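You operate a simulated robot arm through the tools that you are given. There is no shell and no other tool. Be economical: measure what you need, move in short steps, check, and stop when the job is done.

You run a simulated two-armed robot. Do the job below in one go: nothing can be reset, and whatever is moved stays where it is left.

## Task
Pick up the drying pack with one hand, pass it to the other hand and put it on the top of the suction bench.

The check looks at the end state, three seconds after you hand in, the way a careful person would. Anything else that was tipped, shoved, dropped, spilled or broken makes it a failure.

## Robot
Two 7-joint arms with two-finger parallel grippers on one trunk, on a base that drives. Base frame: it is fixed to the floor where the robot stands at the start and does not move with it; the origin is under the middle of the robot, x ahead of it, y to its left, z up; the surface under the hand at the start is at about z = 0.76. Units: m, rad, N and s.
The left shoulder is at the start at [0.05, 0.158, 1.058], the right one opposite. With the tool pointing down near the work surface each hand reaches from about 0.22 to 0.66 m from the robot's upright axis, wherever it stands, measured 20 degrees to its own side. Places, roughly: top of the suction bench [0.7, 1.1, 0.8]. Payload 3.91 kg a hand.
Tool frame (each hand has its own): the origin (TCP) lies between the finger pads and is the grasp point; the fingertips stand 0.03 m ahead of it; z points along the fingers, y is the line along which they close. Largest opening 0.11 m; finger width 0.02, thickness 0.01; the body of the gripper, 0.048 by 0.112 m, starts 0.055 m behind the TCP.
Orientation is told as [roll, pitch, yaw] about the base's x, y, z axes, in that order, counted from this pose: with the fingers straight down and closing along the base's y, the tool's x points along the base's -x, its y along +y and its z along -z.

## Interface
- The arms move only by the tool play_rows. It takes "left_targets", "right_targets" or both (then of equal length, played together; a hand with none holds still); each is one flat list of numbers, 7 for each row, row after row: the shift along the tool's x, y, z in m, then the turn, a rotation vector about the tool's x, y, z in rad, then the opening, from 0 (shut) to 1 (fully open). In form: [tx, ty, tz, ax, ay, az, gripper, tx, ty, tz, ax, ay, az, gripper, ...]. A call has 1 to 20 rows; each row is the pose to reach, as a shift and turn from the pose commanded when the call began, along the tool's axes at that moment. A row lasts 0.2 s, in which the tool goes at most 0.05 m and 0.15 rad; a call with a longer step from one row to the next is refused whole, and so is a gripper value outside its range. Where a pose cannot be reached the arm comes as near as it can. A force on the tool above 40 N (or 10 N above the force at the start of the call, whichever is more), or a blocked arm, ends the call early, and 0.2 s more pass. Each finger travels about 0.153 m/s and halts on what it meets, pressing with about 22 N; the grip force reading is that of the motor and also rises with nothing between the fingers. The clock runs only during rows and for 0.2 s after the last one: add rows that repeat a pose to give the fingers time. The reply holds the time, the measured pose of the TCP, the force on the tool along the base axes, the opening and the grip force, in the units named above and with some noise, with the torque about the TCP (base axes, N m) and any sound that the robot's microphone picked up.
- Cameras (640 x 400 px; columns grow to the right, rows downward): "scene" is now at [0.1259, 0.0253, 1.1975]; the picture's right is [0.30, -0.95, 0.00], its down [-0.53, -0.17, -0.83] and it looks along [0.79, 0.25, -0.56] (base axes); focal length 269 px, centre (320, 200). "left" rides on the left gripper at [0.072, -0.017, -0.103] in its tool frame; the picture's right is [0.23, 0.97, 0.00], its down [-0.76, 0.18, -0.62] and it looks along [-0.61, 0.14, 0.78] (tool axes); focal length 222 px, centre (320, 200). "right" rides on the right gripper at [0.072, 0.017, -0.103] in its tool frame; the picture's right is [-0.23, 0.97, 0.00], its down [-0.76, -0.18, -0.62] and it looks along [-0.61, -0.14, 0.78] (tool axes); focal length 222 px, centre (320, 200). There is no depth. A picture from a camera that has moved, and an enlarged one, comes with that camera's place and axes in the base frame and with its lens.
- camera(camera): a new picture of that camera. No time passes.
- move_column(by): slides the trunk up (or, below 0, down) by that many m; the arms and the scene camera ride with it, the base frame stays. It gives what a move gives, with no picture.
- roll_base(legs): drives the robot by 1 to 6 legs, each [ahead, turn to the left] in m and rad, along the robot's own axes; the way and the turn of a leg run together, so that a leg with both is an arc; at most 1.5 m and 3.142 rad a leg. The arms and the cameras ride along, it lands a little off, and it stops where it bumps. It gives what a move gives.
- aim_head(pan, tilt): turns the head with the scene camera to pan (to the left, within 1.396 rad either way) and tilt (down, from -0.506 to 1.204), counted from straight ahead of the robot. It gives what a move gives.
- zoom(camera, box): a new picture of the part [left, top, right, bottom] of that camera's present view, enlarged. No time passes.
- close_job(): hands the job in; it is judged then, once.

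Work in short steps. Places have to be worked out from the pictures, the camera data and where the tool is seen: move nearer, look again, correct. Check each grasp and each placing, and mend what went wrong. You have 120 turns and 100 pictures in all, those below and enlarged ones among them. Open the grippers and draw the arms clear of the work before you hand the job in, unless the task says otherwise; then end with one line.

The tools are called after "Emit:" by a JSON object that holds its "method" and its "body". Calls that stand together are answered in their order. play_rows: Moves the arms, as the interface text tells. Its arguments: {"type":"object","properties":{"left_targets":{"type":"array"},"right_targets":{"type":"array"}},"required":[]} The other tools are called the same way: move_column (by) slides the trunk up or down; roll_base (legs) drives the base; aim_head (pan, tilt) turns the head that bears the scene camera; camera (camera) takes a picture; zoom (camera, box) takes an enlarged picture of a part of a camera's view; close_job () hands the job in.

At the start:

```text
clock: 0.0
left_eef_pos: [0.4216, 0.3877, 0.9928]
left_tcp_rot: [0.001, 0.001, 0.001]
left_ft_force: [0.7, -0.9, -0.3]
left_ft_torque: [0.01, -0.02, 0.01]
left_opening: 0.1099
left_gripper_force: 0.2
right_eef_pos: [0.3996, -0.0573, 1.0071]
right_tcp_rot: [-0.001, 0.0, 0.001]
right_ft_force: [-1.0, 0.7, -0.5]
right_ft_torque: [0.03, 0.0, 0.02]
right_opening: 0.11
right_gripper_force: 0.0
trunk travel left (down, up): [-0.3, 0.182]
robot x, y, heading: [-0.001, 0.0001, -0.005]
head pan, tilt: [0.305, 0.593]
```

scene: 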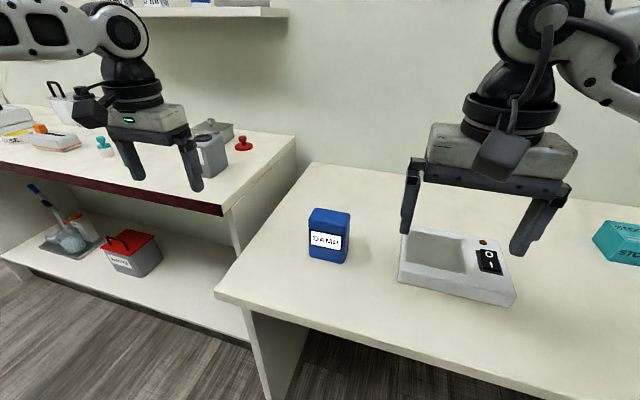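
right: 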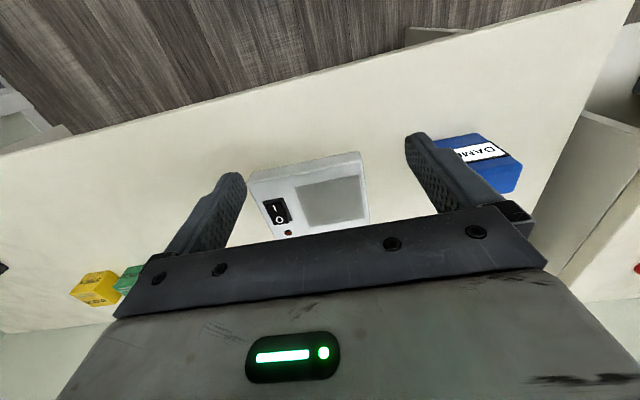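
left: 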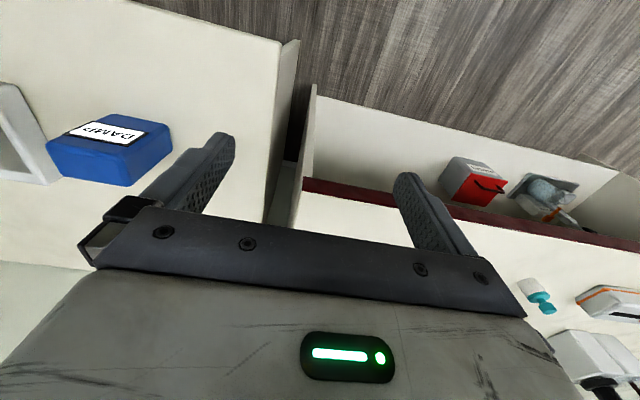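

The blue pack reads something like "DAMP"; there are other packs to the right. I'll look at them closer before choosing.

Emit:
{"method": "zoom", "body": {"camera": "scene", "box": [280, 190, 380, 280]}}

Emit:
{"method": "aim_head", "body": {"pan": -0.5, "tilt": 0.6}}

Emit:
{"method": "camera", "body": {"camera": "scene"}}

Emit:
{"method": "aim_head", "body": {"pan": 1.0, "tilt": 0.5}}

Emit:
{"method": "camera", "body": {"camera": "scene"}}

```text
4.44 times, centred on (330, 235) of scene
camera zoom: at [0.1259, 0.0253, 1.1975], right [0.3, -0.95, 0.0], down [-0.53, -0.17, -0.83], along [0.79, 0.25, -0.56], focal length 1196 px, centre (276, 44)
```

zoom: 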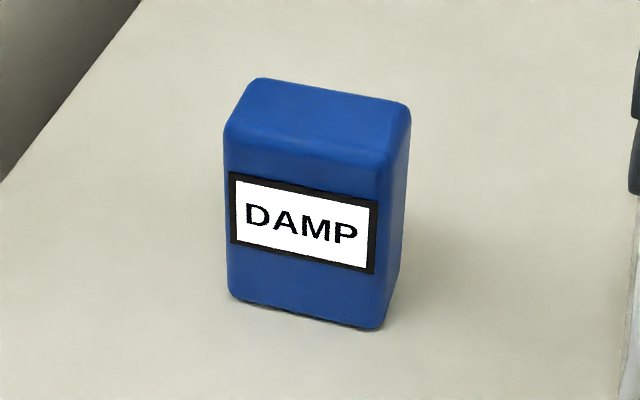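

```text
clock: 1.1
left_eef_pos: [0.4212, 0.3893, 0.9919]
left_tcp_rot: [0.0, -0.001, 0.001]
left_ft_force: [0.3, -0.8, -0.1]
left_ft_torque: [0.02, 0.01, 0.04]
left_opening: 0.11
left_gripper_force: 0.0
right_eef_pos: [0.3991, -0.0571, 1.0062]
right_tcp_rot: [-0.001, 0.0, 0.0]
right_ft_force: [0.3, -0.2, 0.1]
right_ft_torque: [0.01, 0.0, 0.0]
right_opening: 0.11
right_gripper_force: 0.0
trunk travel left (down, up): [-0.3, 0.182]
robot x, y, heading: [0.0001, 0.0044, 0.003]
head pan, tilt: [-0.499, 0.6]
```

```text
95 pictures are left
camera scene: at [0.119, -0.0435, 1.1969], right [-0.48, -0.88, 0.0], down [-0.5, 0.27, -0.83], along [0.72, -0.39, -0.56], focal length 269 px, centre (320, 200)
```

scene: 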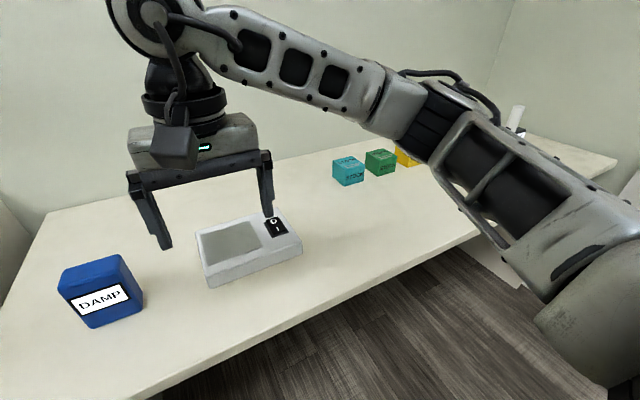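

```text
clock: 2.7
left_eef_pos: [0.4209, 0.3888, 0.9931]
left_tcp_rot: [-0.001, 0.0, -0.001]
left_ft_force: [-0.2, -0.6, -0.4]
left_ft_torque: [0.02, 0.02, -0.02]
left_opening: 0.1099
left_gripper_force: 0.0
right_eef_pos: [0.3996, -0.0565, 1.0067]
right_tcp_rot: [0.0, 0.001, 0.0]
right_ft_force: [0.1, 0.3, -0.3]
right_ft_torque: [0.02, -0.01, 0.02]
right_opening: 0.1098
right_gripper_force: 0.0
trunk travel left (down, up): [-0.3, 0.182]
robot x, y, heading: [0.0019, 0.0007, 0.0]
head pan, tilt: [1.0, 0.499]
```

```text
94 pictures are left
camera scene: at [0.0906, 0.0752, 1.206], right [0.84, -0.54, 0.0], down [-0.26, -0.4, -0.88], along [0.47, 0.74, -0.48], focal length 269 px, centre (320, 200)
```

scene: 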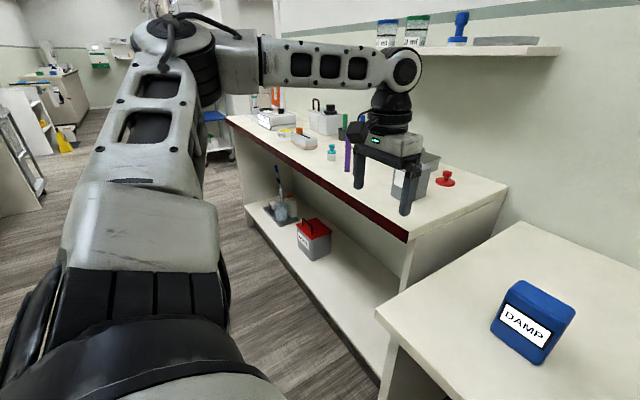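

The red-edged bench on the left fits the suction bench position. I need to read the small blocks on the right too before deciding which is the "drying pack".

Emit:
{"method": "aim_head", "body": {"pan": -0.5, "tilt": 0.6}}

Emit:
{"method": "zoom", "body": {"camera": "scene", "box": [320, 130, 440, 205]}}

Emit:
{"method": "zoom", "body": {"camera": "right", "box": [0, 220, 180, 340]}}

Emit:
{"method": "aim_head", "body": {"pan": 1.0, "tilt": 0.5}}

Emit:
{"method": "zoom", "body": {"camera": "scene", "box": [220, 80, 520, 260]}}

```text
clock: 4.3
left_eef_pos: [0.4232, 0.3892, 0.9927]
left_tcp_rot: [0.0, 0.0, 0.001]
left_ft_force: [0.9, 0.0, 0.0]
left_ft_torque: [-0.01, 0.01, -0.02]
left_opening: 0.11
left_gripper_force: 0.0
right_eef_pos: [0.3995, -0.0573, 1.0064]
right_tcp_rot: [0.0, 0.0, 0.001]
right_ft_force: [-0.5, 0.4, 0.2]
right_ft_torque: [-0.01, 0.02, -0.03]
right_opening: 0.1104
right_gripper_force: 0.1
trunk travel left (down, up): [-0.3, 0.182]
robot x, y, heading: [0.0007, -0.0005, 0.005]
head pan, tilt: [-0.499, 0.6]
```

```text
5.33 times, centred on (380, 168) of scene
camera zoom: at [0.119, -0.0436, 1.1969], right [-0.48, -0.88, 0.0], down [-0.5, 0.27, -0.83], along [0.72, -0.39, -0.56], focal length 1435 px, centre (0, 373)
```

zoom: 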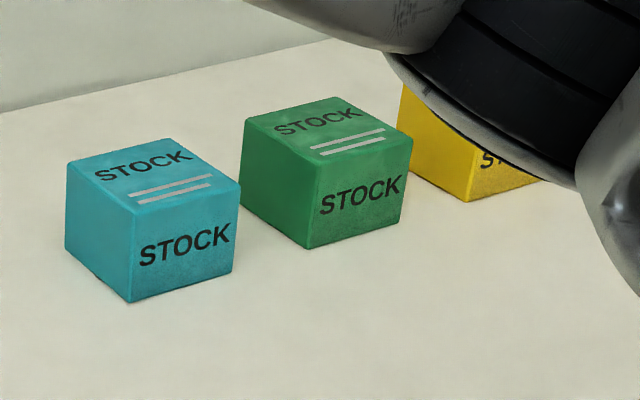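

```text
3.33 times, centred on (90, 280) of right
camera zoom: at [0.3259, -0.0407, 1.1092], right [0.23, 0.97, 0.0], down [0.76, -0.18, 0.62], along [0.61, -0.14, -0.78], focal length 740 px, centre (1087, -67)
```

zoom: 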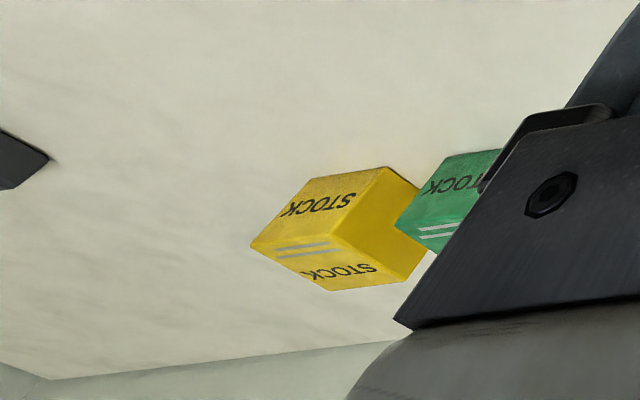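

```text
clock: 5.9
left_eef_pos: [0.4219, 0.3876, 0.9925]
left_tcp_rot: [0.001, 0.0, 0.0]
left_ft_force: [0.0, 0.4, 0.1]
left_ft_torque: [-0.02, 0.01, 0.04]
left_opening: 0.1099
left_gripper_force: 0.0
right_eef_pos: [0.4005, -0.0578, 1.0061]
right_tcp_rot: [0.0, 0.001, 0.0]
right_ft_force: [-0.7, -0.4, -0.1]
right_ft_torque: [-0.03, -0.01, 0.0]
right_opening: 0.1101
right_gripper_force: 0.0
trunk travel left (down, up): [-0.3, 0.182]
robot x, y, heading: [-0.0005, 0.0022, 0.0]
head pan, tilt: [1.0, 0.499]
```

```text
2.13 times, centred on (370, 170) of scene
camera zoom: at [0.0906, 0.0752, 1.206], right [0.84, -0.54, 0.0], down [-0.26, -0.4, -0.88], along [0.47, 0.74, -0.48], focal length 574 px, centre (213, 264)
```

zoom: 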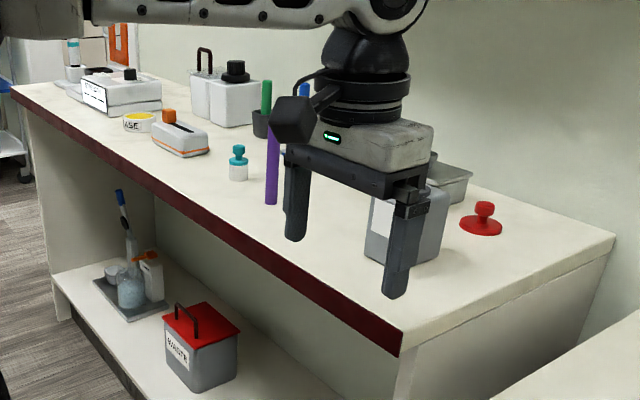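

The blue DAMP pack is the drying pack: standing at about (0.547, 0.134), roughly 0.076 wide (y), 0.046 deep (x) and 0.10 tall on z = 0.76. The right hand will pick it closing along x, and the left will take it from its left side with a tilt. First I turn the base a little left so that the pack lies well for the right hand.

Emit:
{"method": "roll_base", "body": {"legs": [[0, 0.35]]}}

Emit:
{"method": "aim_head", "body": {"pan": -0.1, "tilt": 0.7}}

Emit:
{"method": "camera", "body": {"camera": "scene"}}

Emit:
{"method": "camera", "body": {"camera": "right"}}

```text
clock: 7.4
left_eef_pos: [0.2651, 0.5092, 0.9929]
left_tcp_rot: [0.0, 0.0, 0.346]
left_ft_force: [-0.8, -0.5, 0.1]
left_ft_torque: [-0.02, -0.03, -0.01]
left_opening: 0.11
left_gripper_force: 0.1
right_eef_pos: [0.3955, 0.0826, 1.0071]
right_tcp_rot: [0.0, 0.0, 0.346]
right_ft_force: [0.0, -0.6, 0.8]
right_ft_torque: [0.03, -0.01, -0.03]
right_opening: 0.1101
right_gripper_force: 0.0
trunk travel left (down, up): [-0.3, 0.182]
robot x, y, heading: [-0.0026, -0.0025, 0.35]
head pan, tilt: [1.0, 0.499]
```

```text
clock: 8.8
left_eef_pos: [0.2652, 0.5078, 0.9913]
left_tcp_rot: [0.0, 0.0, 0.347]
left_ft_force: [-0.9, -0.1, 0.7]
left_ft_torque: [-0.04, -0.01, -0.04]
left_opening: 0.1103
left_gripper_force: 0.0
right_eef_pos: [0.3945, 0.0832, 1.0064]
right_tcp_rot: [0.001, -0.001, 0.345]
right_ft_force: [0.1, 0.1, 0.2]
right_ft_torque: [0.0, 0.0, -0.02]
right_opening: 0.11
right_gripper_force: 0.2
trunk travel left (down, up): [-0.3, 0.182]
robot x, y, heading: [0.0039, -0.0013, 0.347]
head pan, tilt: [-0.099, 0.7]
```

```text
90 pictures are left
camera scene: at [0.1214, 0.033, 1.1883], right [0.24, -0.97, 0.0], down [-0.62, -0.16, -0.77], along [0.74, 0.19, -0.64], focal length 269 px, centre (320, 200)
```

scene: 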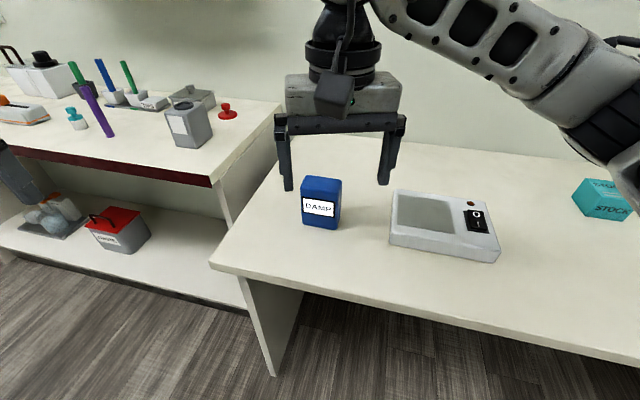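

```text
89 pictures are left
camera right: at [0.32, 0.0724, 1.1091], right [-0.12, 0.99, 0.0], down [0.78, 0.09, 0.62], along [0.62, 0.07, -0.78], focal length 222 px, centre (320, 200)
```

right: 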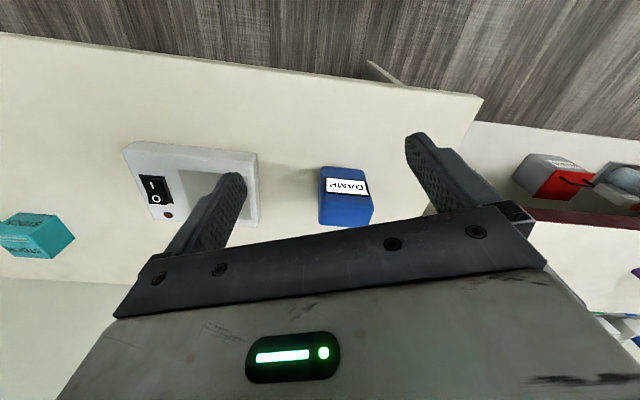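

I'll enlarge the pack in both views to pin its place and heading.

Emit:
{"method": "zoom", "body": {"camera": "scene", "box": [280, 165, 360, 240]}}

Emit:
{"method": "zoom", "body": {"camera": "right", "box": [300, 150, 400, 235]}}

```text
5.33 times, centred on (320, 202) of scene
camera zoom: at [0.1214, 0.033, 1.1883], right [0.24, -0.97, 0.0], down [-0.62, -0.16, -0.77], along [0.74, 0.19, -0.64], focal length 1435 px, centre (320, 187)
```

zoom: 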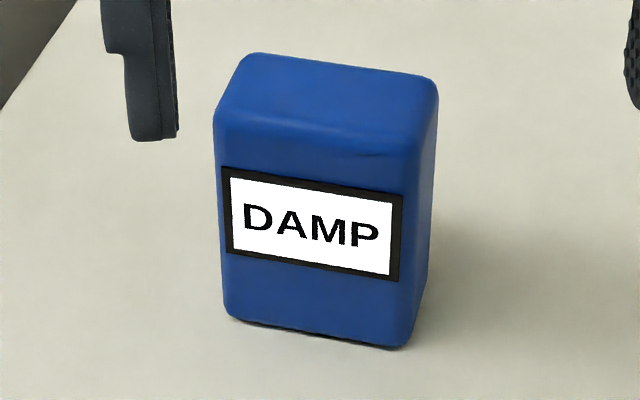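

```text
4.71 times, centred on (350, 192) of right
camera zoom: at [0.32, 0.0724, 1.1091], right [-0.12, 0.99, 0.0], down [0.78, 0.09, 0.62], along [0.62, 0.07, -0.78], focal length 1045 px, centre (179, 235)
```

zoom: 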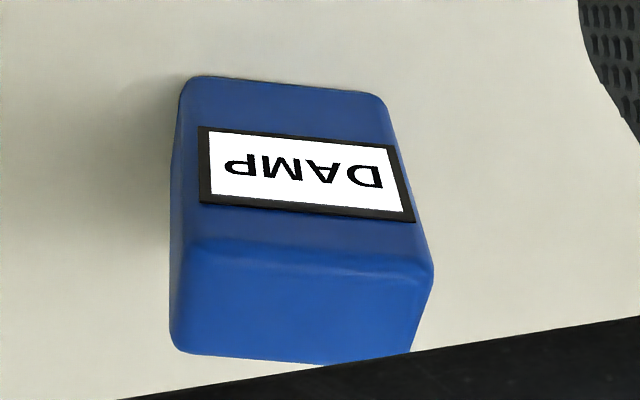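

Both views agree: pack centre about (0.546, 0.137), top z ≈ 0.863, square to the base axes. I bring the right hand above its right half, turned 90° so that it closes along x.

Emit:
{"method": "play_rows", "body": {"right_targets": [-0.015, -0.002, 0.0, 0, 0, -0.1225, 1, -0.031, -0.004, 0.0, 0, 0, -0.245, 1, -0.046, -0.006, 0.0, 0, 0, -0.3675, 1, -0.062, -0.008, 0.0, 0, 0, -0.49, 1, -0.077, -0.01, 0.01, 0, 0, -0.6125, 1, -0.092, -0.012, 0.02, 0, 0, -0.735, 1, -0.108, -0.0135, 0.03, 0, 0, -0.8575, 1, -0.123, -0.0155, 0.04, 0, 0, -0.98, 1, -0.139, -0.0175, 0.05, 0, 0, -1.1025, 1, -0.1536, -0.0192, 0.0565, 0, 0, -1.225, 1, -0.1536, -0.0192, 0.0565, 0, 0, -1.225, 1]}}

Emit:
{"method": "camera", "body": {"camera": "scene"}}

Emit:
{"method": "camera", "body": {"camera": "right"}}

```text
clock: 11.2
left_eef_pos: [0.264, 0.5078, 0.9922]
left_tcp_rot: [-0.001, -0.001, 0.346]
left_ft_force: [0.6, -0.1, -0.8]
left_ft_torque: [-0.03, 0.01, 0.01]
left_opening: 0.1098
left_gripper_force: 0.1
right_eef_pos: [0.5018, 0.1051, 0.9758]
right_tcp_rot: [0.001, -0.001, 1.199]
right_ft_force: [0.6, -0.6, 0.0]
right_ft_torque: [0.03, -0.02, 0.03]
right_opening: 0.1101
right_gripper_force: 0.0
right hand out of reach, approached as far as the arm can: row 7, 8, 9, 10, 11
trunk travel left (down, up): [-0.3, 0.182]
robot x, y, heading: [-0.0004, 0.0001, 0.347]
head pan, tilt: [-0.099, 0.7]
```

```text
86 pictures are left
camera scene: at [0.1214, 0.033, 1.1883], right [0.24, -0.97, 0.0], down [-0.62, -0.16, -0.76], along [0.74, 0.19, -0.64], focal length 269 px, centre (320, 200)
```

scene: 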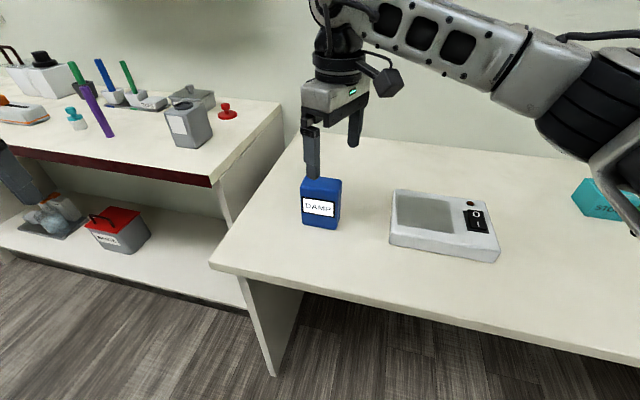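

```text
85 pictures are left
camera right: at [0.4595, 0.0426, 1.0789], right [-0.82, 0.57, 0.0], down [0.44, 0.64, 0.62], along [0.35, 0.51, -0.78], focal length 222 px, centre (320, 200)
```

right: 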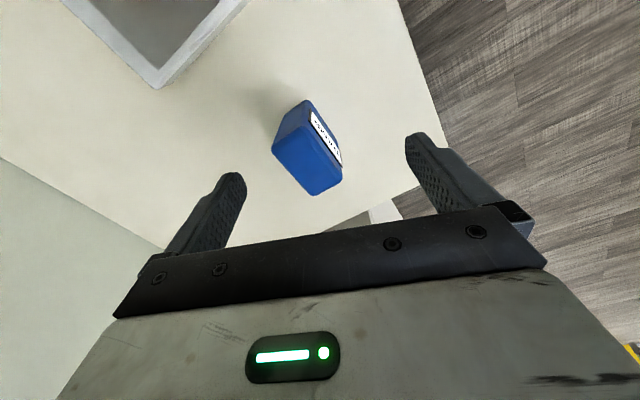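

The arm fell short (out of reach at this height/angle). I turn the base a further 0.25 left so the pack lies at 20° on the right side, then retry.

Emit:
{"method": "roll_base", "body": {"legs": [[0, 0.25]]}}

Emit:
{"method": "move_column", "body": {"by": 0.05}}

```text
clock: 12.4
left_eef_pos: [0.1324, 0.5572, 0.9916]
left_tcp_rot: [0.001, 0.003, 0.591]
left_ft_force: [-0.4, 0.1, -1.2]
left_ft_torque: [-0.02, -0.02, 0.0]
left_opening: 0.11
left_gripper_force: 0.0
right_eef_pos: [0.4619, 0.2245, 0.9751]
right_tcp_rot: [0.001, -0.001, 1.444]
right_ft_force: [-0.1, 0.5, 0.7]
right_ft_torque: [0.01, -0.02, 0.0]
right_opening: 0.1101
right_gripper_force: 0.1
trunk travel left (down, up): [-0.3, 0.182]
robot x, y, heading: [-0.0017, 0.0004, 0.59]
head pan, tilt: [-0.099, 0.7]
```

```text
clock: 13.3
left_eef_pos: [0.1327, 0.5567, 1.0419]
left_tcp_rot: [0.001, 0.0, 0.592]
left_ft_force: [-0.3, -0.1, 0.4]
left_ft_torque: [0.04, 0.0, -0.01]
left_opening: 0.1098
left_gripper_force: 0.0
right_eef_pos: [0.4621, 0.2226, 1.027]
right_tcp_rot: [0.001, 0.001, 1.443]
right_ft_force: [0.1, 0.5, -0.2]
right_ft_torque: [-0.01, 0.01, 0.02]
right_opening: 0.1101
right_gripper_force: 0.0
trunk travel left (down, up): [-0.35, 0.132]
robot x, y, heading: [0.0017, -0.0037, 0.592]
head pan, tilt: [-0.099, 0.7]
```

Now the pack should be well in reach; I move to about (0.546, 0.117, 0.94) with yaw 90° and check where it lands.

Emit:
{"method": "play_rows", "body": {"right_targets": [0.019, -0.019, 0.01, 0, 0, -0.026, 1, 0.038, -0.039, 0.03, 0, 0, -0.051, 1, 0.056, -0.058, 0.05, 0, 0, -0.077, 1, 0.075, -0.077, 0.07, 0, 0, -0.102, 1, 0.094, -0.0968, 0.087, 0, 0, -0.128, 1, 0.094, -0.0968, 0.087, 0, 0, -0.128, 1]}}

```text
clock: 14.7
left_eef_pos: [0.1337, 0.5578, 1.0433]
left_tcp_rot: [0.0, 0.002, 0.594]
left_ft_force: [-0.4, -1.0, -0.1]
left_ft_torque: [-0.01, 0.03, 0.0]
left_opening: 0.1098
left_gripper_force: 0.0
right_eef_pos: [0.4779, 0.0992, 0.9695]
right_tcp_rot: [-0.004, -0.024, 1.456]
right_ft_force: [1.6, 0.1, 0.2]
right_ft_torque: [0.0, 0.03, 0.04]
right_opening: 0.1098
right_gripper_force: 0.1
right hand out of reach, approached as far as the arm can: row 1, 2, 3, 4, 5, 6
trunk travel left (down, up): [-0.35, 0.132]
robot x, y, heading: [-0.0028, 0.0007, 0.591]
head pan, tilt: [-0.099, 0.7]
```

The limit looks like wrist yaw (about 0.85 rad relative to the robot both times). I turn the base 0.27 more so the needed 90° lies within that; I'll grip the far (+y) half so the left hand can later take the near half.

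Emit:
{"method": "roll_base", "body": {"legs": [[0, 0.27]]}}

```text
clock: 16.0
left_eef_pos: [-0.0208, 0.573, 1.0419]
left_tcp_rot: [0.0, 0.002, 0.862]
left_ft_force: [-0.7, -0.3, -1.0]
left_ft_torque: [0.01, 0.02, 0.02]
left_opening: 0.1099
left_gripper_force: 0.1
right_eef_pos: [0.4349, 0.2223, 0.971]
right_tcp_rot: [-0.004, -0.023, 1.725]
right_ft_force: [-1.1, -0.4, 0.6]
right_ft_torque: [-0.01, 0.02, -0.02]
right_opening: 0.1099
right_gripper_force: 0.1
trunk travel left (down, up): [-0.35, 0.132]
robot x, y, heading: [0.0024, 0.0017, 0.865]
head pan, tilt: [-0.099, 0.7]
```

I now move toward (0.546, 0.157, 0.95), yaw 90°, and check.

Emit:
{"method": "play_rows", "body": {"right_targets": [0.016, -0.02, 0.0, 0, 0, 0.03, 1, 0.033, -0.04, 0.005, 0, 0, 0.06, 1, 0.049, -0.06, 0.01, 0, 0, 0.09, 1, 0.065, -0.08, 0.015, 0, 0, 0.12, 1, 0.0813, -0.0997, 0.02, 0, 0, 0.154, 1, 0.0813, -0.0997, 0.02, 0, 0, 0.154, 1]}}

```text
clock: 17.4
left_eef_pos: [-0.0214, 0.5734, 1.0413]
left_tcp_rot: [-0.001, 0.003, 0.861]
left_ft_force: [-0.3, 0.5, -0.5]
left_ft_torque: [0.01, 0.02, 0.02]
left_opening: 0.1099
left_gripper_force: 0.1
right_eef_pos: [0.4755, 0.1642, 0.9366]
right_tcp_rot: [0.0, -0.026, 1.578]
right_ft_force: [0.5, -0.1, -0.1]
right_ft_torque: [-0.05, 0.02, 0.01]
right_opening: 0.1099
right_gripper_force: 0.1
right hand out of reach, approached as far as the arm can: row 1, 2, 3, 4, 5, 6
trunk travel left (down, up): [-0.35, 0.132]
robot x, y, heading: [-0.0021, 0.0044, 0.863]
head pan, tilt: [-0.099, 0.7]
```

I need to know whether the commanded pose sticks at the unreached target; a null row will tell, along with a view of the arm.

Emit:
{"method": "play_rows", "body": {"right_targets": [0, 0, 0, 0, 0, 0, 1]}}

Emit:
{"method": "aim_head", "body": {"pan": -0.5, "tilt": 0.5}}

Emit:
{"method": "camera", "body": {"camera": "scene"}}

```text
clock: 17.8
left_eef_pos: [-0.0204, 0.5731, 1.0411]
left_tcp_rot: [0.0, 0.002, 0.863]
left_ft_force: [-0.6, 0.5, -0.4]
left_ft_torque: [-0.01, 0.0, 0.01]
left_opening: 0.11
left_gripper_force: 0.1
right_eef_pos: [0.4754, 0.163, 0.9367]
right_tcp_rot: [0.0, -0.026, 1.578]
right_ft_force: [0.2, -0.9, 0.0]
right_ft_torque: [-0.03, -0.02, 0.0]
right_opening: 0.11
right_gripper_force: 0.1
trunk travel left (down, up): [-0.35, 0.132]
robot x, y, heading: [-0.0013, 0.0037, 0.864]
head pan, tilt: [-0.099, 0.7]
```

```text
clock: 18.7
left_eef_pos: [-0.0209, 0.5724, 1.0412]
left_tcp_rot: [0.001, 0.002, 0.863]
left_ft_force: [0.1, 0.4, 0.0]
left_ft_torque: [0.02, 0.01, 0.01]
left_opening: 0.1099
left_gripper_force: 0.2
right_eef_pos: [0.4753, 0.1622, 0.9369]
right_tcp_rot: [-0.001, -0.027, 1.577]
right_ft_force: [-0.5, -0.6, 0.4]
right_ft_torque: [-0.01, 0.02, 0.0]
right_opening: 0.11
right_gripper_force: 0.1
trunk travel left (down, up): [-0.35, 0.132]
robot x, y, heading: [0.0009, 0.0004, 0.86]
head pan, tilt: [-0.499, 0.499]
```

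```text
84 pictures are left
camera scene: at [0.1125, 0.0614, 1.2559], right [0.35, -0.93, 0.0], down [-0.45, -0.17, -0.88], along [0.82, 0.31, -0.48], focal length 269 px, centre (320, 200)
```

scene: 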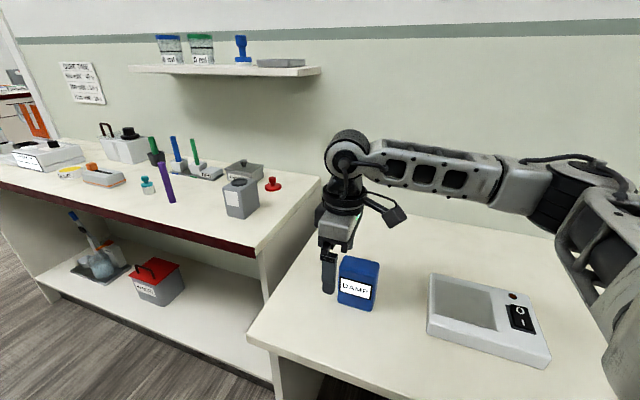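

Null row worked, so the commanded pose resets to what was reached. Rather than fight that wrist limit I'll grip the pack across its 0.076 width (yaw 0, natural pose), high up, and let the left take it lower from the near side with a forward tilt. First lift and untwist the right hand.

Emit:
{"method": "play_rows", "body": {"right_targets": [0, 0, -0.03, 0, 0, 0.12, 1, 0, 0.01, -0.06, 0, 0, 0.24, 1, 0, 0.03, -0.07, 0, 0, 0.36, 1, 0, 0.05, -0.07, 0, 0, 0.48, 1, 0, 0.06, -0.07, 0, 0, 0.6, 1, 0, 0.07, -0.07, 0, 0, 0.715, 1, 0, 0.07, -0.07, 0, 0, 0.715, 1]}}

Emit:
{"method": "roll_base", "body": {"legs": [[0, -0.6]]}}

```text
clock: 20.3
left_eef_pos: [-0.0216, 0.5717, 1.0415]
left_tcp_rot: [-0.001, 0.002, 0.862]
left_ft_force: [0.6, -0.3, -0.1]
left_ft_torque: [-0.01, -0.01, 0.02]
left_opening: 0.1101
left_gripper_force: 0.0
right_eef_pos: [0.4034, 0.1583, 1.0092]
right_tcp_rot: [0.019, -0.02, 0.856]
right_ft_force: [-0.6, -0.1, -0.1]
right_ft_torque: [0.03, 0.04, -0.02]
right_opening: 0.11
right_gripper_force: 0.0
trunk travel left (down, up): [-0.35, 0.132]
robot x, y, heading: [-0.0017, 0.002, 0.864]
head pan, tilt: [-0.499, 0.499]
```

```text
clock: 22.4
left_eef_pos: [0.3084, 0.4835, 1.041]
left_tcp_rot: [0.001, 0.001, 0.259]
left_ft_force: [0.9, -0.1, -1.0]
left_ft_torque: [0.0, 0.01, 0.01]
left_opening: 0.1097
left_gripper_force: 0.0
right_eef_pos: [0.4212, -0.0996, 1.0085]
right_tcp_rot: [0.018, -0.02, 0.254]
right_ft_force: [-0.8, -0.7, -0.5]
right_ft_torque: [-0.02, -0.02, 0.01]
right_opening: 0.1102
right_gripper_force: 0.0
trunk travel left (down, up): [-0.35, 0.132]
robot x, y, heading: [0.0022, 0.0028, 0.254]
head pan, tilt: [-0.499, 0.499]
```

Next I swing the right hand over the pack: target (0.552, 0.137, 0.95), yaw 0, tilt removed.

Emit:
{"method": "play_rows", "body": {"right_targets": [-0.026, 0.028, 0.008, 0.002, 0.003, 0.036, 1, -0.053, 0.056, 0.017, 0.004, 0.007, 0.073, 1, -0.08, 0.084, 0.025, 0.006, 0.01, 0.109, 1, -0.106, 0.112, 0.033, 0.007, 0.014, 0.145, 1, -0.133, 0.14, 0.041, 0.009, 0.017, 0.181, 1, -0.16, 0.168, 0.05, 0.011, 0.021, 0.218, 1, -0.186, 0.1965, 0.058, 0.0124, 0.0239, 0.254, 1, -0.186, 0.1965, 0.058, 0.0124, 0.0239, 0.254, 1]}}

```text
clock: 24.1
left_eef_pos: [0.3078, 0.4829, 1.0424]
left_tcp_rot: [0.0, 0.003, 0.256]
left_ft_force: [0.4, -0.2, 1.5]
left_ft_torque: [-0.02, 0.03, 0.03]
left_opening: 0.1104
left_gripper_force: 0.0
right_eef_pos: [0.5529, 0.1364, 0.9563]
right_tcp_rot: [0.007, 0.007, 0.001]
right_ft_force: [0.2, -0.2, -1.1]
right_ft_torque: [0.04, 0.0, -0.01]
right_opening: 0.1099
right_gripper_force: 0.1
trunk travel left (down, up): [-0.35, 0.132]
robot x, y, heading: [0.0007, 0.0002, 0.261]
head pan, tilt: [-0.499, 0.499]
```

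Reached. I check the alignment of the fingers over the pack in both cameras.

Emit:
{"method": "aim_head", "body": {"pan": 0.0, "tilt": 0.6}}

Emit:
{"method": "zoom", "body": {"camera": "scene", "box": [220, 80, 460, 260]}}

Emit:
{"method": "camera", "body": {"camera": "right"}}

```text
clock: 25.1
left_eef_pos: [0.3075, 0.4826, 1.0425]
left_tcp_rot: [0.0, 0.002, 0.258]
left_ft_force: [-0.4, -0.1, -1.0]
left_ft_torque: [0.05, 0.01, -0.01]
left_opening: 0.1097
left_gripper_force: 0.0
right_eef_pos: [0.5533, 0.1375, 0.9572]
right_tcp_rot: [0.007, 0.009, 0.001]
right_ft_force: [1.0, -0.3, -0.3]
right_ft_torque: [0.0, 0.03, -0.01]
right_opening: 0.1098
right_gripper_force: 0.0
trunk travel left (down, up): [-0.35, 0.132]
robot x, y, heading: [-0.0023, -0.0007, 0.26]
head pan, tilt: [0.0, 0.6]
```

```text
2.22 times, centred on (340, 170) of scene
camera zoom: at [0.1255, 0.0314, 1.2469], right [0.25, -0.97, 0.0], down [-0.55, -0.14, -0.83], along [0.8, 0.21, -0.56], focal length 598 px, centre (276, 267)
```

zoom: 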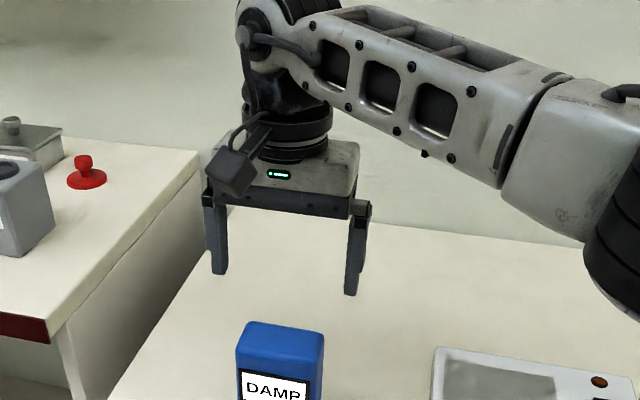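

```text
82 pictures are left
camera right: at [0.48, 0.1526, 1.0604], right [0.23, 0.97, 0.0], down [0.77, -0.18, 0.62], along [0.6, -0.14, -0.79], focal length 222 px, centre (320, 200)
```

right: 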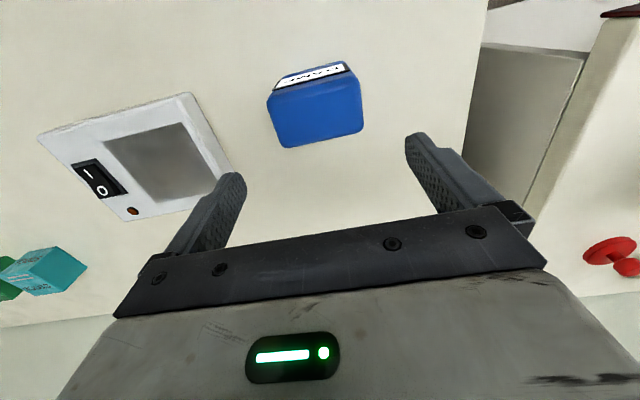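

The pack is centred between the fingers in y; tcp x is ~5 mm far. I descend to z ≈ 0.856 with a small x correction, still open.

Emit:
{"method": "play_rows", "body": {"right_targets": [0.004, 0, 0.02, 0.007, -0.008, 0, 1, 0.004, 0, 0.045, 0.007, -0.008, 0, 1, 0.004, 0, 0.07, 0.007, -0.008, 0, 1, 0.004, 0, 0.09, 0.007, -0.008, 0, 1, 0.004, 0, 0.101, 0.007, -0.008, 0, 1, 0.004, 0, 0.101, 0.007, -0.008, 0, 1]}}

Emit:
{"method": "zoom", "body": {"camera": "scene", "box": [240, 130, 440, 280]}}

Emit:
{"method": "camera", "body": {"camera": "right"}}

```text
clock: 26.5
left_eef_pos: [0.308, 0.484, 1.0416]
left_tcp_rot: [0.0, 0.003, 0.257]
left_ft_force: [-0.3, 0.0, 0.7]
left_ft_torque: [-0.01, 0.0, 0.02]
left_opening: 0.1102
left_gripper_force: 0.0
right_eef_pos: [0.5493, 0.1393, 0.8563]
right_tcp_rot: [-0.001, 0.001, -0.001]
right_ft_force: [0.0, -0.5, 0.1]
right_ft_torque: [-0.02, -0.01, 0.02]
right_opening: 0.1099
right_gripper_force: 0.1
trunk travel left (down, up): [-0.35, 0.132]
robot x, y, heading: [0.0018, 0.0002, 0.257]
head pan, tilt: [0.0, 0.6]
```

```text
2.67 times, centred on (340, 205) of scene
camera zoom: at [0.1255, 0.0315, 1.2469], right [0.26, -0.97, 0.0], down [-0.55, -0.14, -0.83], along [0.8, 0.21, -0.56], focal length 717 px, centre (267, 187)
```

zoom: 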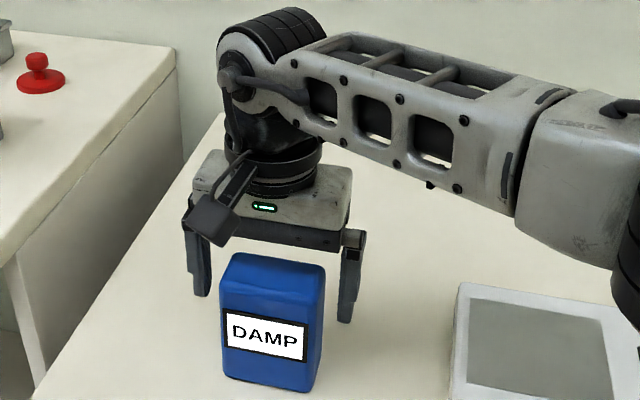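

```text
80 pictures are left
camera right: at [0.4753, 0.156, 0.9589], right [0.23, 0.97, 0.0], down [0.76, -0.18, 0.62], along [0.61, -0.14, -0.78], focal length 222 px, centre (320, 200)
```

right: 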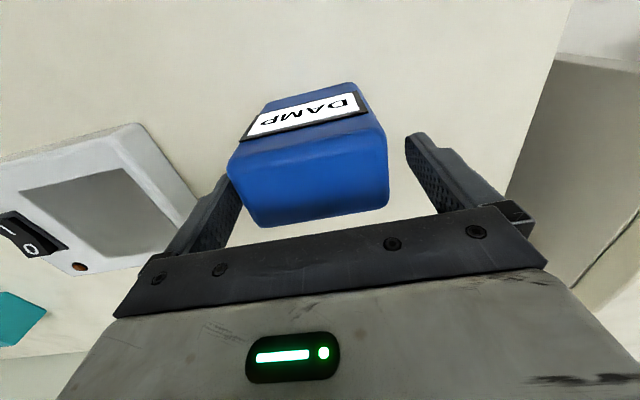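

The pack lies well within the fingers, about 5 mm toward −y of the middle. I shift −0.005 in y and close.

Emit:
{"method": "play_rows", "body": {"right_targets": [0, -0.005, 0, 0, 0, 0, 1, 0, -0.005, 0, 0, 0, 0, 0.75, 0, -0.005, 0, 0, 0, 0, 0.5, 0, -0.005, 0, 0, 0, 0, 0.3, 0, -0.005, 0, 0, 0, 0, 0.3]}}

```text
clock: 27.7
left_eef_pos: [0.3084, 0.4834, 1.0423]
left_tcp_rot: [0.0, 0.002, 0.258]
left_ft_force: [0.2, 0.1, 0.7]
left_ft_torque: [-0.03, -0.01, 0.0]
left_opening: 0.1098
left_gripper_force: 0.2
right_eef_pos: [0.5484, 0.1362, 0.8571]
right_tcp_rot: [0.0, 0.0, 0.0]
right_ft_force: [-0.7, -0.4, 0.3]
right_ft_torque: [0.15, -0.02, 0.0]
right_opening: 0.0797
right_gripper_force: 21.5
trunk travel left (down, up): [-0.35, 0.132]
robot x, y, heading: [0.0002, 0.0035, 0.257]
head pan, tilt: [0.0, 0.6]
```

Gripped at 0.080 opening with ~21 N. I lift a little, gripper commanded shut, and watch the weight.

Emit:
{"method": "play_rows", "body": {"right_targets": [0, 0, -0.01, 0, 0, 0, 0, 0, 0, -0.03, 0, 0, 0, 0, 0, 0, -0.05, 0, 0, 0, 0, 0, 0, -0.07, 0, 0, 0, 0, 0, 0, -0.07, 0, 0, 0, 0]}}

Emit:
{"method": "zoom", "body": {"camera": "scene", "box": [200, 80, 480, 280]}}

```text
clock: 28.9
left_eef_pos: [0.3089, 0.4829, 1.0424]
left_tcp_rot: [0.0, 0.0, 0.259]
left_ft_force: [0.2, 0.3, 0.4]
left_ft_torque: [0.01, 0.0, 0.0]
left_opening: 0.11
left_gripper_force: 0.0
right_eef_pos: [0.547, 0.1342, 0.9269]
right_tcp_rot: [-0.004, 0.0, -0.001]
right_ft_force: [0.0, -0.1, -2.4]
right_ft_torque: [-0.03, -0.05, 0.03]
right_opening: 0.0799
right_gripper_force: 22.2
trunk travel left (down, up): [-0.35, 0.132]
robot x, y, heading: [-0.0022, -0.0011, 0.252]
head pan, tilt: [0.0, 0.6]
```

```text
2.00 times, centred on (340, 180) of scene
camera zoom: at [0.1258, 0.0315, 1.2468], right [0.26, -0.97, 0.0], down [-0.55, -0.14, -0.82], along [0.8, 0.21, -0.57], focal length 538 px, centre (280, 240)
```

zoom: 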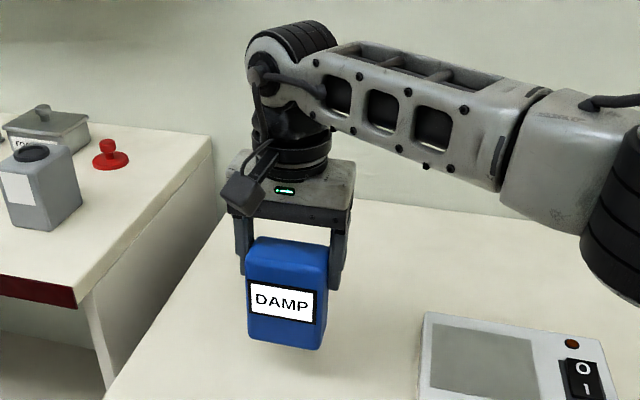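

The pack is held firmly (about 0.24 kg). I raise it 3 cm more and bring the left hand toward the near side, (0.40, 0.30, 0.965), yaw 0.

Emit:
{"method": "play_rows", "body": {"left_targets": [-0.007, -0.033, 0.013, 0, 0, 0.043, 1, -0.014, -0.067, 0.026, 0, 0, 0.086, 1, -0.021, -0.1, 0.039, 0, 0, 0.129, 1, -0.028, -0.133, 0.051, 0, 0, 0.172, 1, -0.034, -0.167, 0.064, 0, 0, 0.215, 1, -0.0413, -0.2, 0.077, 0, 0, 0.258, 1], "right_targets": [0, 0, -0.005, 0, 0, 0, 0, 0, 0, -0.01, 0, 0, 0, 0, 0, 0, -0.015, 0, 0, 0, 0, 0, 0, -0.02, 0, 0, 0, 0, 0, 0, -0.025, 0, 0, 0, 0, 0, 0, -0.03, 0, 0, 0, 0]}}

```text
clock: 30.3
left_eef_pos: [0.3992, 0.3008, 0.9644]
left_tcp_rot: [0.001, 0.001, 0.001]
left_ft_force: [0.1, -0.3, -0.1]
left_ft_torque: [-0.02, -0.02, 0.02]
left_opening: 0.1102
left_gripper_force: 0.1
right_eef_pos: [0.5498, 0.1353, 0.9571]
right_tcp_rot: [-0.003, 0.001, 0.001]
right_ft_force: [0.2, 0.7, -2.5]
right_ft_torque: [-0.01, -0.03, -0.02]
right_opening: 0.0802
right_gripper_force: 21.7
trunk travel left (down, up): [-0.35, 0.132]
robot x, y, heading: [0.0041, -0.0006, 0.259]
head pan, tilt: [0.0, 0.6]
```

Both on target. Now I tilt the left hand forward by 0.96 rad in place.

Emit:
{"method": "play_rows", "body": {"left_targets": [0, 0, 0, 0, -0.137, 0, 1, 0, 0, 0, 0, -0.274, 0, 1, 0, 0, 0, 0, -0.411, 0, 1, 0, 0, 0, 0, -0.548, 0, 1, 0, 0, 0, 0, -0.685, 0, 1, 0, 0, 0, 0, -0.822, 0, 1, 0, 0, 0, 0, -0.96, 0, 1, 0, 0, 0, 0, -0.96, 0, 1]}}

Emit:
{"method": "camera", "body": {"camera": "scene"}}

Emit:
{"method": "camera", "body": {"camera": "left"}}

```text
clock: 32.1
left_eef_pos: [0.4002, 0.3002, 0.9655]
left_tcp_rot: [-0.004, -0.959, 0.004]
left_ft_force: [0.2, -0.2, 0.2]
left_ft_torque: [-0.01, -0.01, 0.01]
left_opening: 0.1097
left_gripper_force: 0.0
right_eef_pos: [0.549, 0.1352, 0.9569]
right_tcp_rot: [0.0, 0.0, 0.0]
right_ft_force: [-0.3, -0.2, -3.6]
right_ft_torque: [0.0, -0.06, -0.02]
right_opening: 0.0801
right_gripper_force: 22.4
trunk travel left (down, up): [-0.35, 0.132]
robot x, y, heading: [0.0009, 0.0, 0.254]
head pan, tilt: [0.0, 0.6]
```

```text
78 pictures are left
camera scene: at [0.1257, 0.0315, 1.2469], right [0.26, -0.97, 0.0], down [-0.55, -0.14, -0.82], along [0.8, 0.21, -0.57], focal length 269 px, centre (320, 200)
```

scene: 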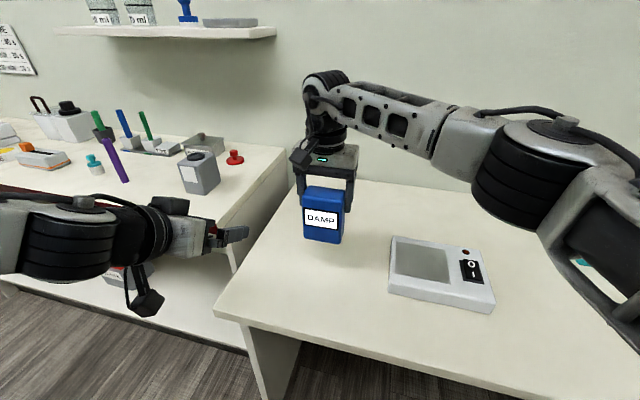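

```text
77 pictures are left
camera left: at [0.2731, 0.2828, 0.9655], right [-0.13, 0.97, -0.19], down [-0.07, 0.18, 0.98], along [0.99, 0.14, 0.05], focal length 222 px, centre (320, 200)
```

left: 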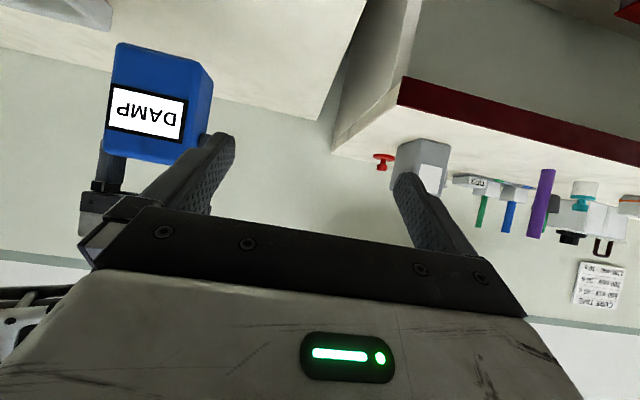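

Clear view; the left tilt works well. I slide the left hand in front of the pack at (0.436, 0.135, 0.965).

Emit:
{"method": "play_rows", "body": {"left_targets": [-0.005, -0.04, 0.007, 0, 0, 0, 1, -0.01, -0.08, 0.015, 0, 0, 0, 1, -0.015, -0.12, 0.022, 0, 0, 0, 1, -0.0207, -0.165, 0.0295, 0, 0, 0, 1, -0.0207, -0.165, 0.0295, 0, 0, 0, 1]}}

Emit:
{"method": "camera", "body": {"camera": "scene"}}

Emit:
{"method": "camera", "body": {"camera": "left"}}

```text
clock: 33.3
left_eef_pos: [0.4246, 0.1783, 0.9862]
left_tcp_rot: [-0.001, -0.957, 0.002]
left_ft_force: [-0.4, -0.3, -0.2]
left_ft_torque: [-0.01, 0.0, -0.02]
left_opening: 0.1103
left_gripper_force: 0.1
left hand out of reach, approached as far as the arm can: row 3, 4, 5
right_eef_pos: [0.5494, 0.1353, 0.9572]
right_tcp_rot: [-0.001, 0.0, 0.0]
right_ft_force: [-0.1, -0.2, -2.7]
right_ft_torque: [0.0, -0.02, -0.01]
right_opening: 0.0797
right_gripper_force: 21.1
trunk travel left (down, up): [-0.35, 0.132]
robot x, y, heading: [0.0022, 0.002, 0.261]
head pan, tilt: [0.0, 0.6]
```

```text
76 pictures are left
camera scene: at [0.1257, 0.0316, 1.2468], right [0.26, -0.97, 0.0], down [-0.55, -0.14, -0.82], along [0.8, 0.21, -0.57], focal length 269 px, centre (320, 200)
```

scene: 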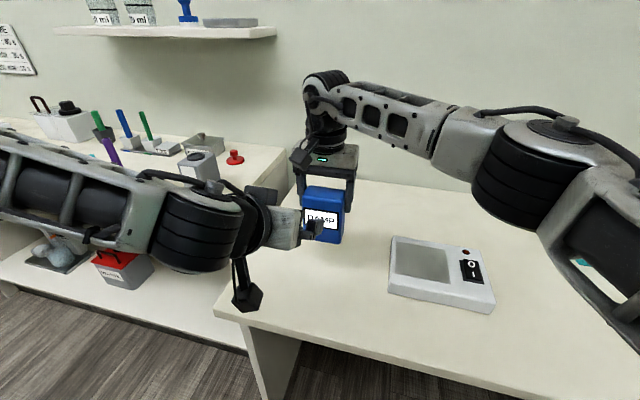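

```text
75 pictures are left
camera left: at [0.2978, 0.1613, 0.9861], right [-0.13, 0.97, -0.19], down [-0.07, 0.18, 0.98], along [0.99, 0.14, 0.05], focal length 222 px, centre (320, 200)
```

left: 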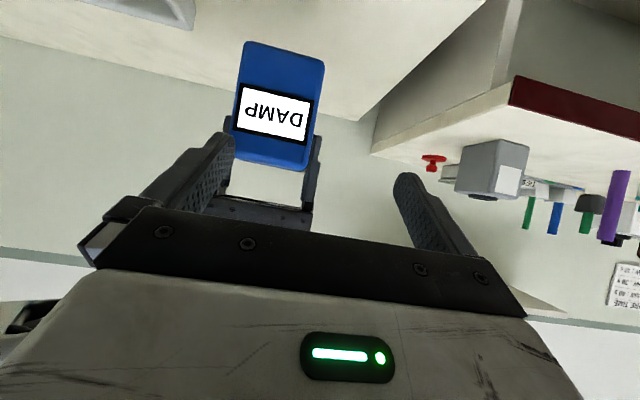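

The left can't fold that far right. I instead move the pack 4.5 cm to the left with the right hand, to meet the left hand at y ≈ 0.18.

Emit:
{"method": "play_rows", "body": {"right_targets": [0, 0.015, 0, 0, 0, 0, 0, 0, 0.03, 0, 0, 0, 0, 0, 0, 0.045, 0, 0, 0, 0, 0, 0, 0.045, 0, 0, 0, 0, 0]}}

Emit:
{"method": "camera", "body": {"camera": "left"}}

```text
clock: 34.3
left_eef_pos: [0.4238, 0.1782, 0.9858]
left_tcp_rot: [-0.001, -0.957, 0.001]
left_ft_force: [0.3, 0.1, 0.5]
left_ft_torque: [0.0, 0.0, 0.0]
left_opening: 0.1101
left_gripper_force: 0.1
right_eef_pos: [0.5492, 0.1805, 0.9561]
right_tcp_rot: [0.0, -0.001, 0.002]
right_ft_force: [-0.1, 0.3, -1.6]
right_ft_torque: [-0.02, -0.05, -0.02]
right_opening: 0.0797
right_gripper_force: 21.9
trunk travel left (down, up): [-0.35, 0.132]
robot x, y, heading: [0.0016, -0.0028, 0.256]
head pan, tilt: [0.0, 0.6]
```

```text
74 pictures are left
camera left: at [0.2979, 0.1613, 0.986], right [-0.13, 0.97, -0.19], down [-0.07, 0.18, 0.98], along [0.99, 0.14, 0.05], focal length 222 px, centre (320, 200)
```

left: 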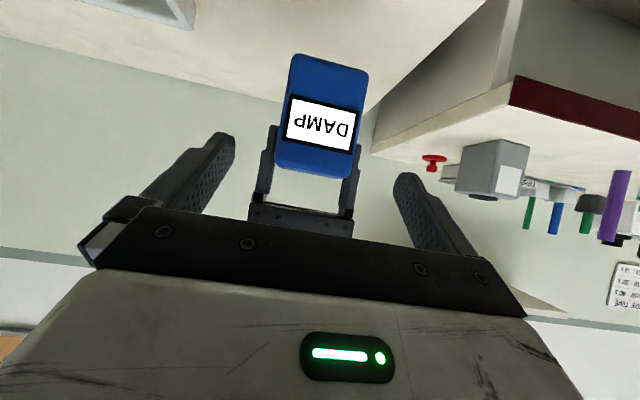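

The pack is centred before the left fingers. I advance most of the way along the tilted tool axis and check.

Emit:
{"method": "play_rows", "body": {"left_targets": [0.005, 0.001, 0.02, 0, 0, 0, 1, 0.0103, 0.0023, 0.045, 0, 0, 0, 1, 0.0103, 0.0023, 0.07, 0, 0, 0, 1, 0.0103, 0.0023, 0.095, 0, 0, 0, 1, 0.0103, 0.0023, 0.095, 0, 0, 0, 1]}}

Emit:
{"method": "camera", "body": {"camera": "left"}}

Emit:
{"method": "camera", "body": {"camera": "scene"}}

```text
clock: 35.5
left_eef_pos: [0.4687, 0.2167, 0.9483]
left_tcp_rot: [-0.001, -0.958, 0.001]
left_ft_force: [0.6, -0.7, 0.2]
left_ft_torque: [0.03, 0.0, 0.02]
left_opening: 0.11
left_gripper_force: 0.0
left hand out of reach, approached as far as the arm can: row 1, 2, 3, 4, 5
right_eef_pos: [0.5476, 0.1792, 0.9564]
right_tcp_rot: [0.0, 0.0, 0.0]
right_ft_force: [-0.1, -0.3, -2.9]
right_ft_torque: [0.0, -0.03, -0.03]
right_opening: 0.0797
right_gripper_force: 22.2
trunk travel left (down, up): [-0.35, 0.132]
robot x, y, heading: [-0.0011, 0.0034, 0.261]
head pan, tilt: [0.0, 0.6]
```

```text
73 pictures are left
camera left: at [0.3429, 0.2005, 0.9499], right [-0.13, 0.97, -0.19], down [-0.07, 0.18, 0.98], along [0.99, 0.14, 0.05], focal length 222 px, centre (320, 200)
```

left: 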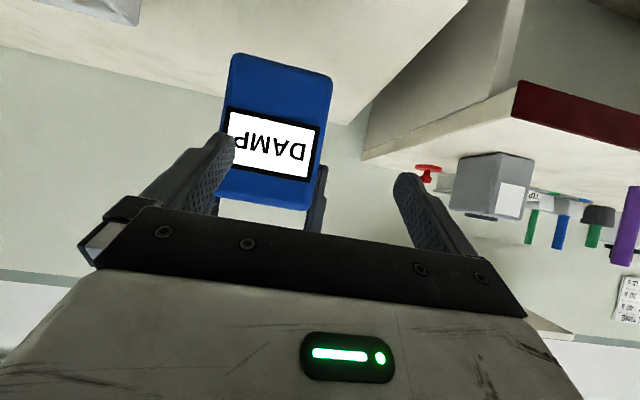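

```text
72 pictures are left
camera scene: at [0.1257, 0.0315, 1.2468], right [0.26, -0.97, 0.0], down [-0.55, -0.14, -0.82], along [0.8, 0.21, -0.57], focal length 269 px, centre (320, 200)
```

scene: 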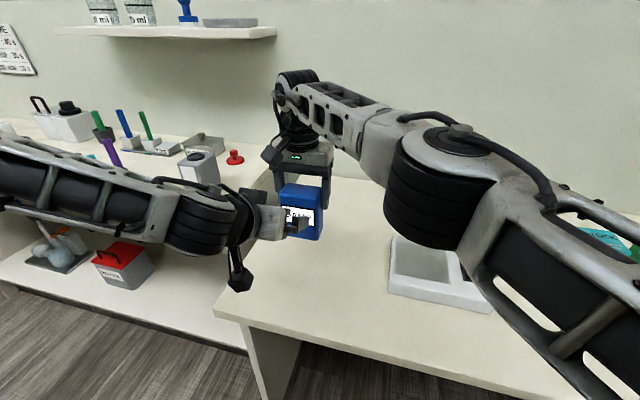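

The left drifts sideways: its wrist is at a limit with this heading. A left hand pointing more to the right (negative yaw) suits its forearm better; I retreat and turn it to yaw −0.6 to probe.

Emit:
{"method": "play_rows", "body": {"left_targets": [0.009, 0.02, -0.022, 0, 0, 0, 1, 0.017, 0.05, -0.044, 0, 0, 0, 1, 0.0255, 0.083, -0.066, 0, 0, 0, 1, 0.0255, 0.083, -0.066, 0.098, 0, 0.069, 1, 0.0255, 0.083, -0.066, 0.196, 0, 0.138, 1, 0.0255, 0.083, -0.066, 0.295, 0, 0.206, 1, 0.0255, 0.083, -0.066, 0.393, 0, 0.275, 1, 0.0255, 0.083, -0.066, 0.491, 0, 0.344, 1, 0.0255, 0.083, -0.066, 0.491, 0, 0.344, 1]}}

```text
clock: 37.5
left_eef_pos: [0.3995, 0.2989, 0.9642]
left_tcp_rot: [-0.001, -0.957, -0.599]
left_ft_force: [-0.2, 0.2, 0.3]
left_ft_torque: [-0.04, -0.03, 0.02]
left_opening: 0.1098
left_gripper_force: 0.1
right_eef_pos: [0.5488, 0.1801, 0.9569]
right_tcp_rot: [0.001, 0.0, -0.001]
right_ft_force: [0.3, 0.2, -2.9]
right_ft_torque: [0.0, 0.03, 0.0]
right_opening: 0.0798
right_gripper_force: 21.8
trunk travel left (down, up): [-0.35, 0.132]
robot x, y, heading: [-0.0022, 0.0015, 0.257]
head pan, tilt: [0.0, 0.6]
```

Left reached that freely. Now turn the right hand (with the pack) to yaw −0.6 as well.

Emit:
{"method": "play_rows", "body": {"right_targets": [0, -0.005, 0, 0, 0, 0.12, 0, 0, -0.01, 0, 0, 0, 0.24, 0, 0, -0.015, 0, 0, 0, 0.36, 0, 0, -0.02, 0, 0, 0, 0.48, 0, 0, -0.02, 0, 0, 0, 0.6, 0, 0, -0.02, 0, 0, 0, 0.6, 0]}}

Emit:
{"method": "camera", "body": {"camera": "scene"}}

Emit:
{"method": "camera", "body": {"camera": "left"}}

```text
clock: 38.9
left_eef_pos: [0.3998, 0.2984, 0.9644]
left_tcp_rot: [-0.002, -0.958, -0.597]
left_ft_force: [0.4, 0.6, 0.5]
left_ft_torque: [-0.01, 0.0, -0.01]
left_opening: 0.11
left_gripper_force: 0.1
right_eef_pos: [0.5496, 0.159, 0.9561]
right_tcp_rot: [0.002, -0.001, -0.601]
right_ft_force: [0.3, -0.5, -2.4]
right_ft_torque: [0.04, 0.0, 0.03]
right_opening: 0.0796
right_gripper_force: 22.1
trunk travel left (down, up): [-0.35, 0.132]
robot x, y, heading: [0.0004, -0.0003, 0.257]
head pan, tilt: [0.0, 0.6]
```

```text
71 pictures are left
camera scene: at [0.1257, 0.0315, 1.2468], right [0.26, -0.97, 0.0], down [-0.55, -0.14, -0.82], along [0.8, 0.21, -0.57], focal length 269 px, centre (320, 200)
```

scene: 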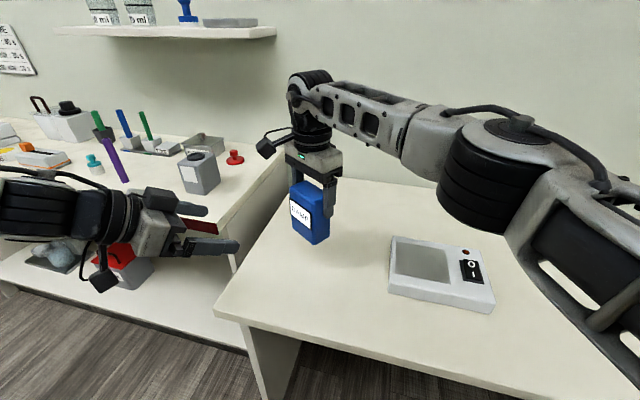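

```text
70 pictures are left
camera left: at [0.2864, 0.3561, 0.9658], right [0.44, 0.88, -0.19], down [0.04, 0.19, 0.98], along [0.9, -0.44, 0.05], focal length 222 px, centre (320, 200)
```

left: 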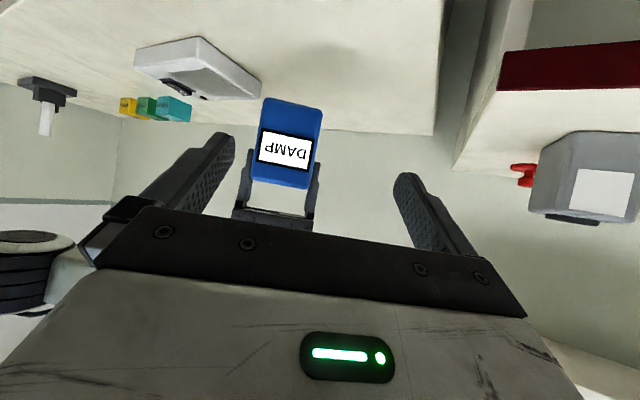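

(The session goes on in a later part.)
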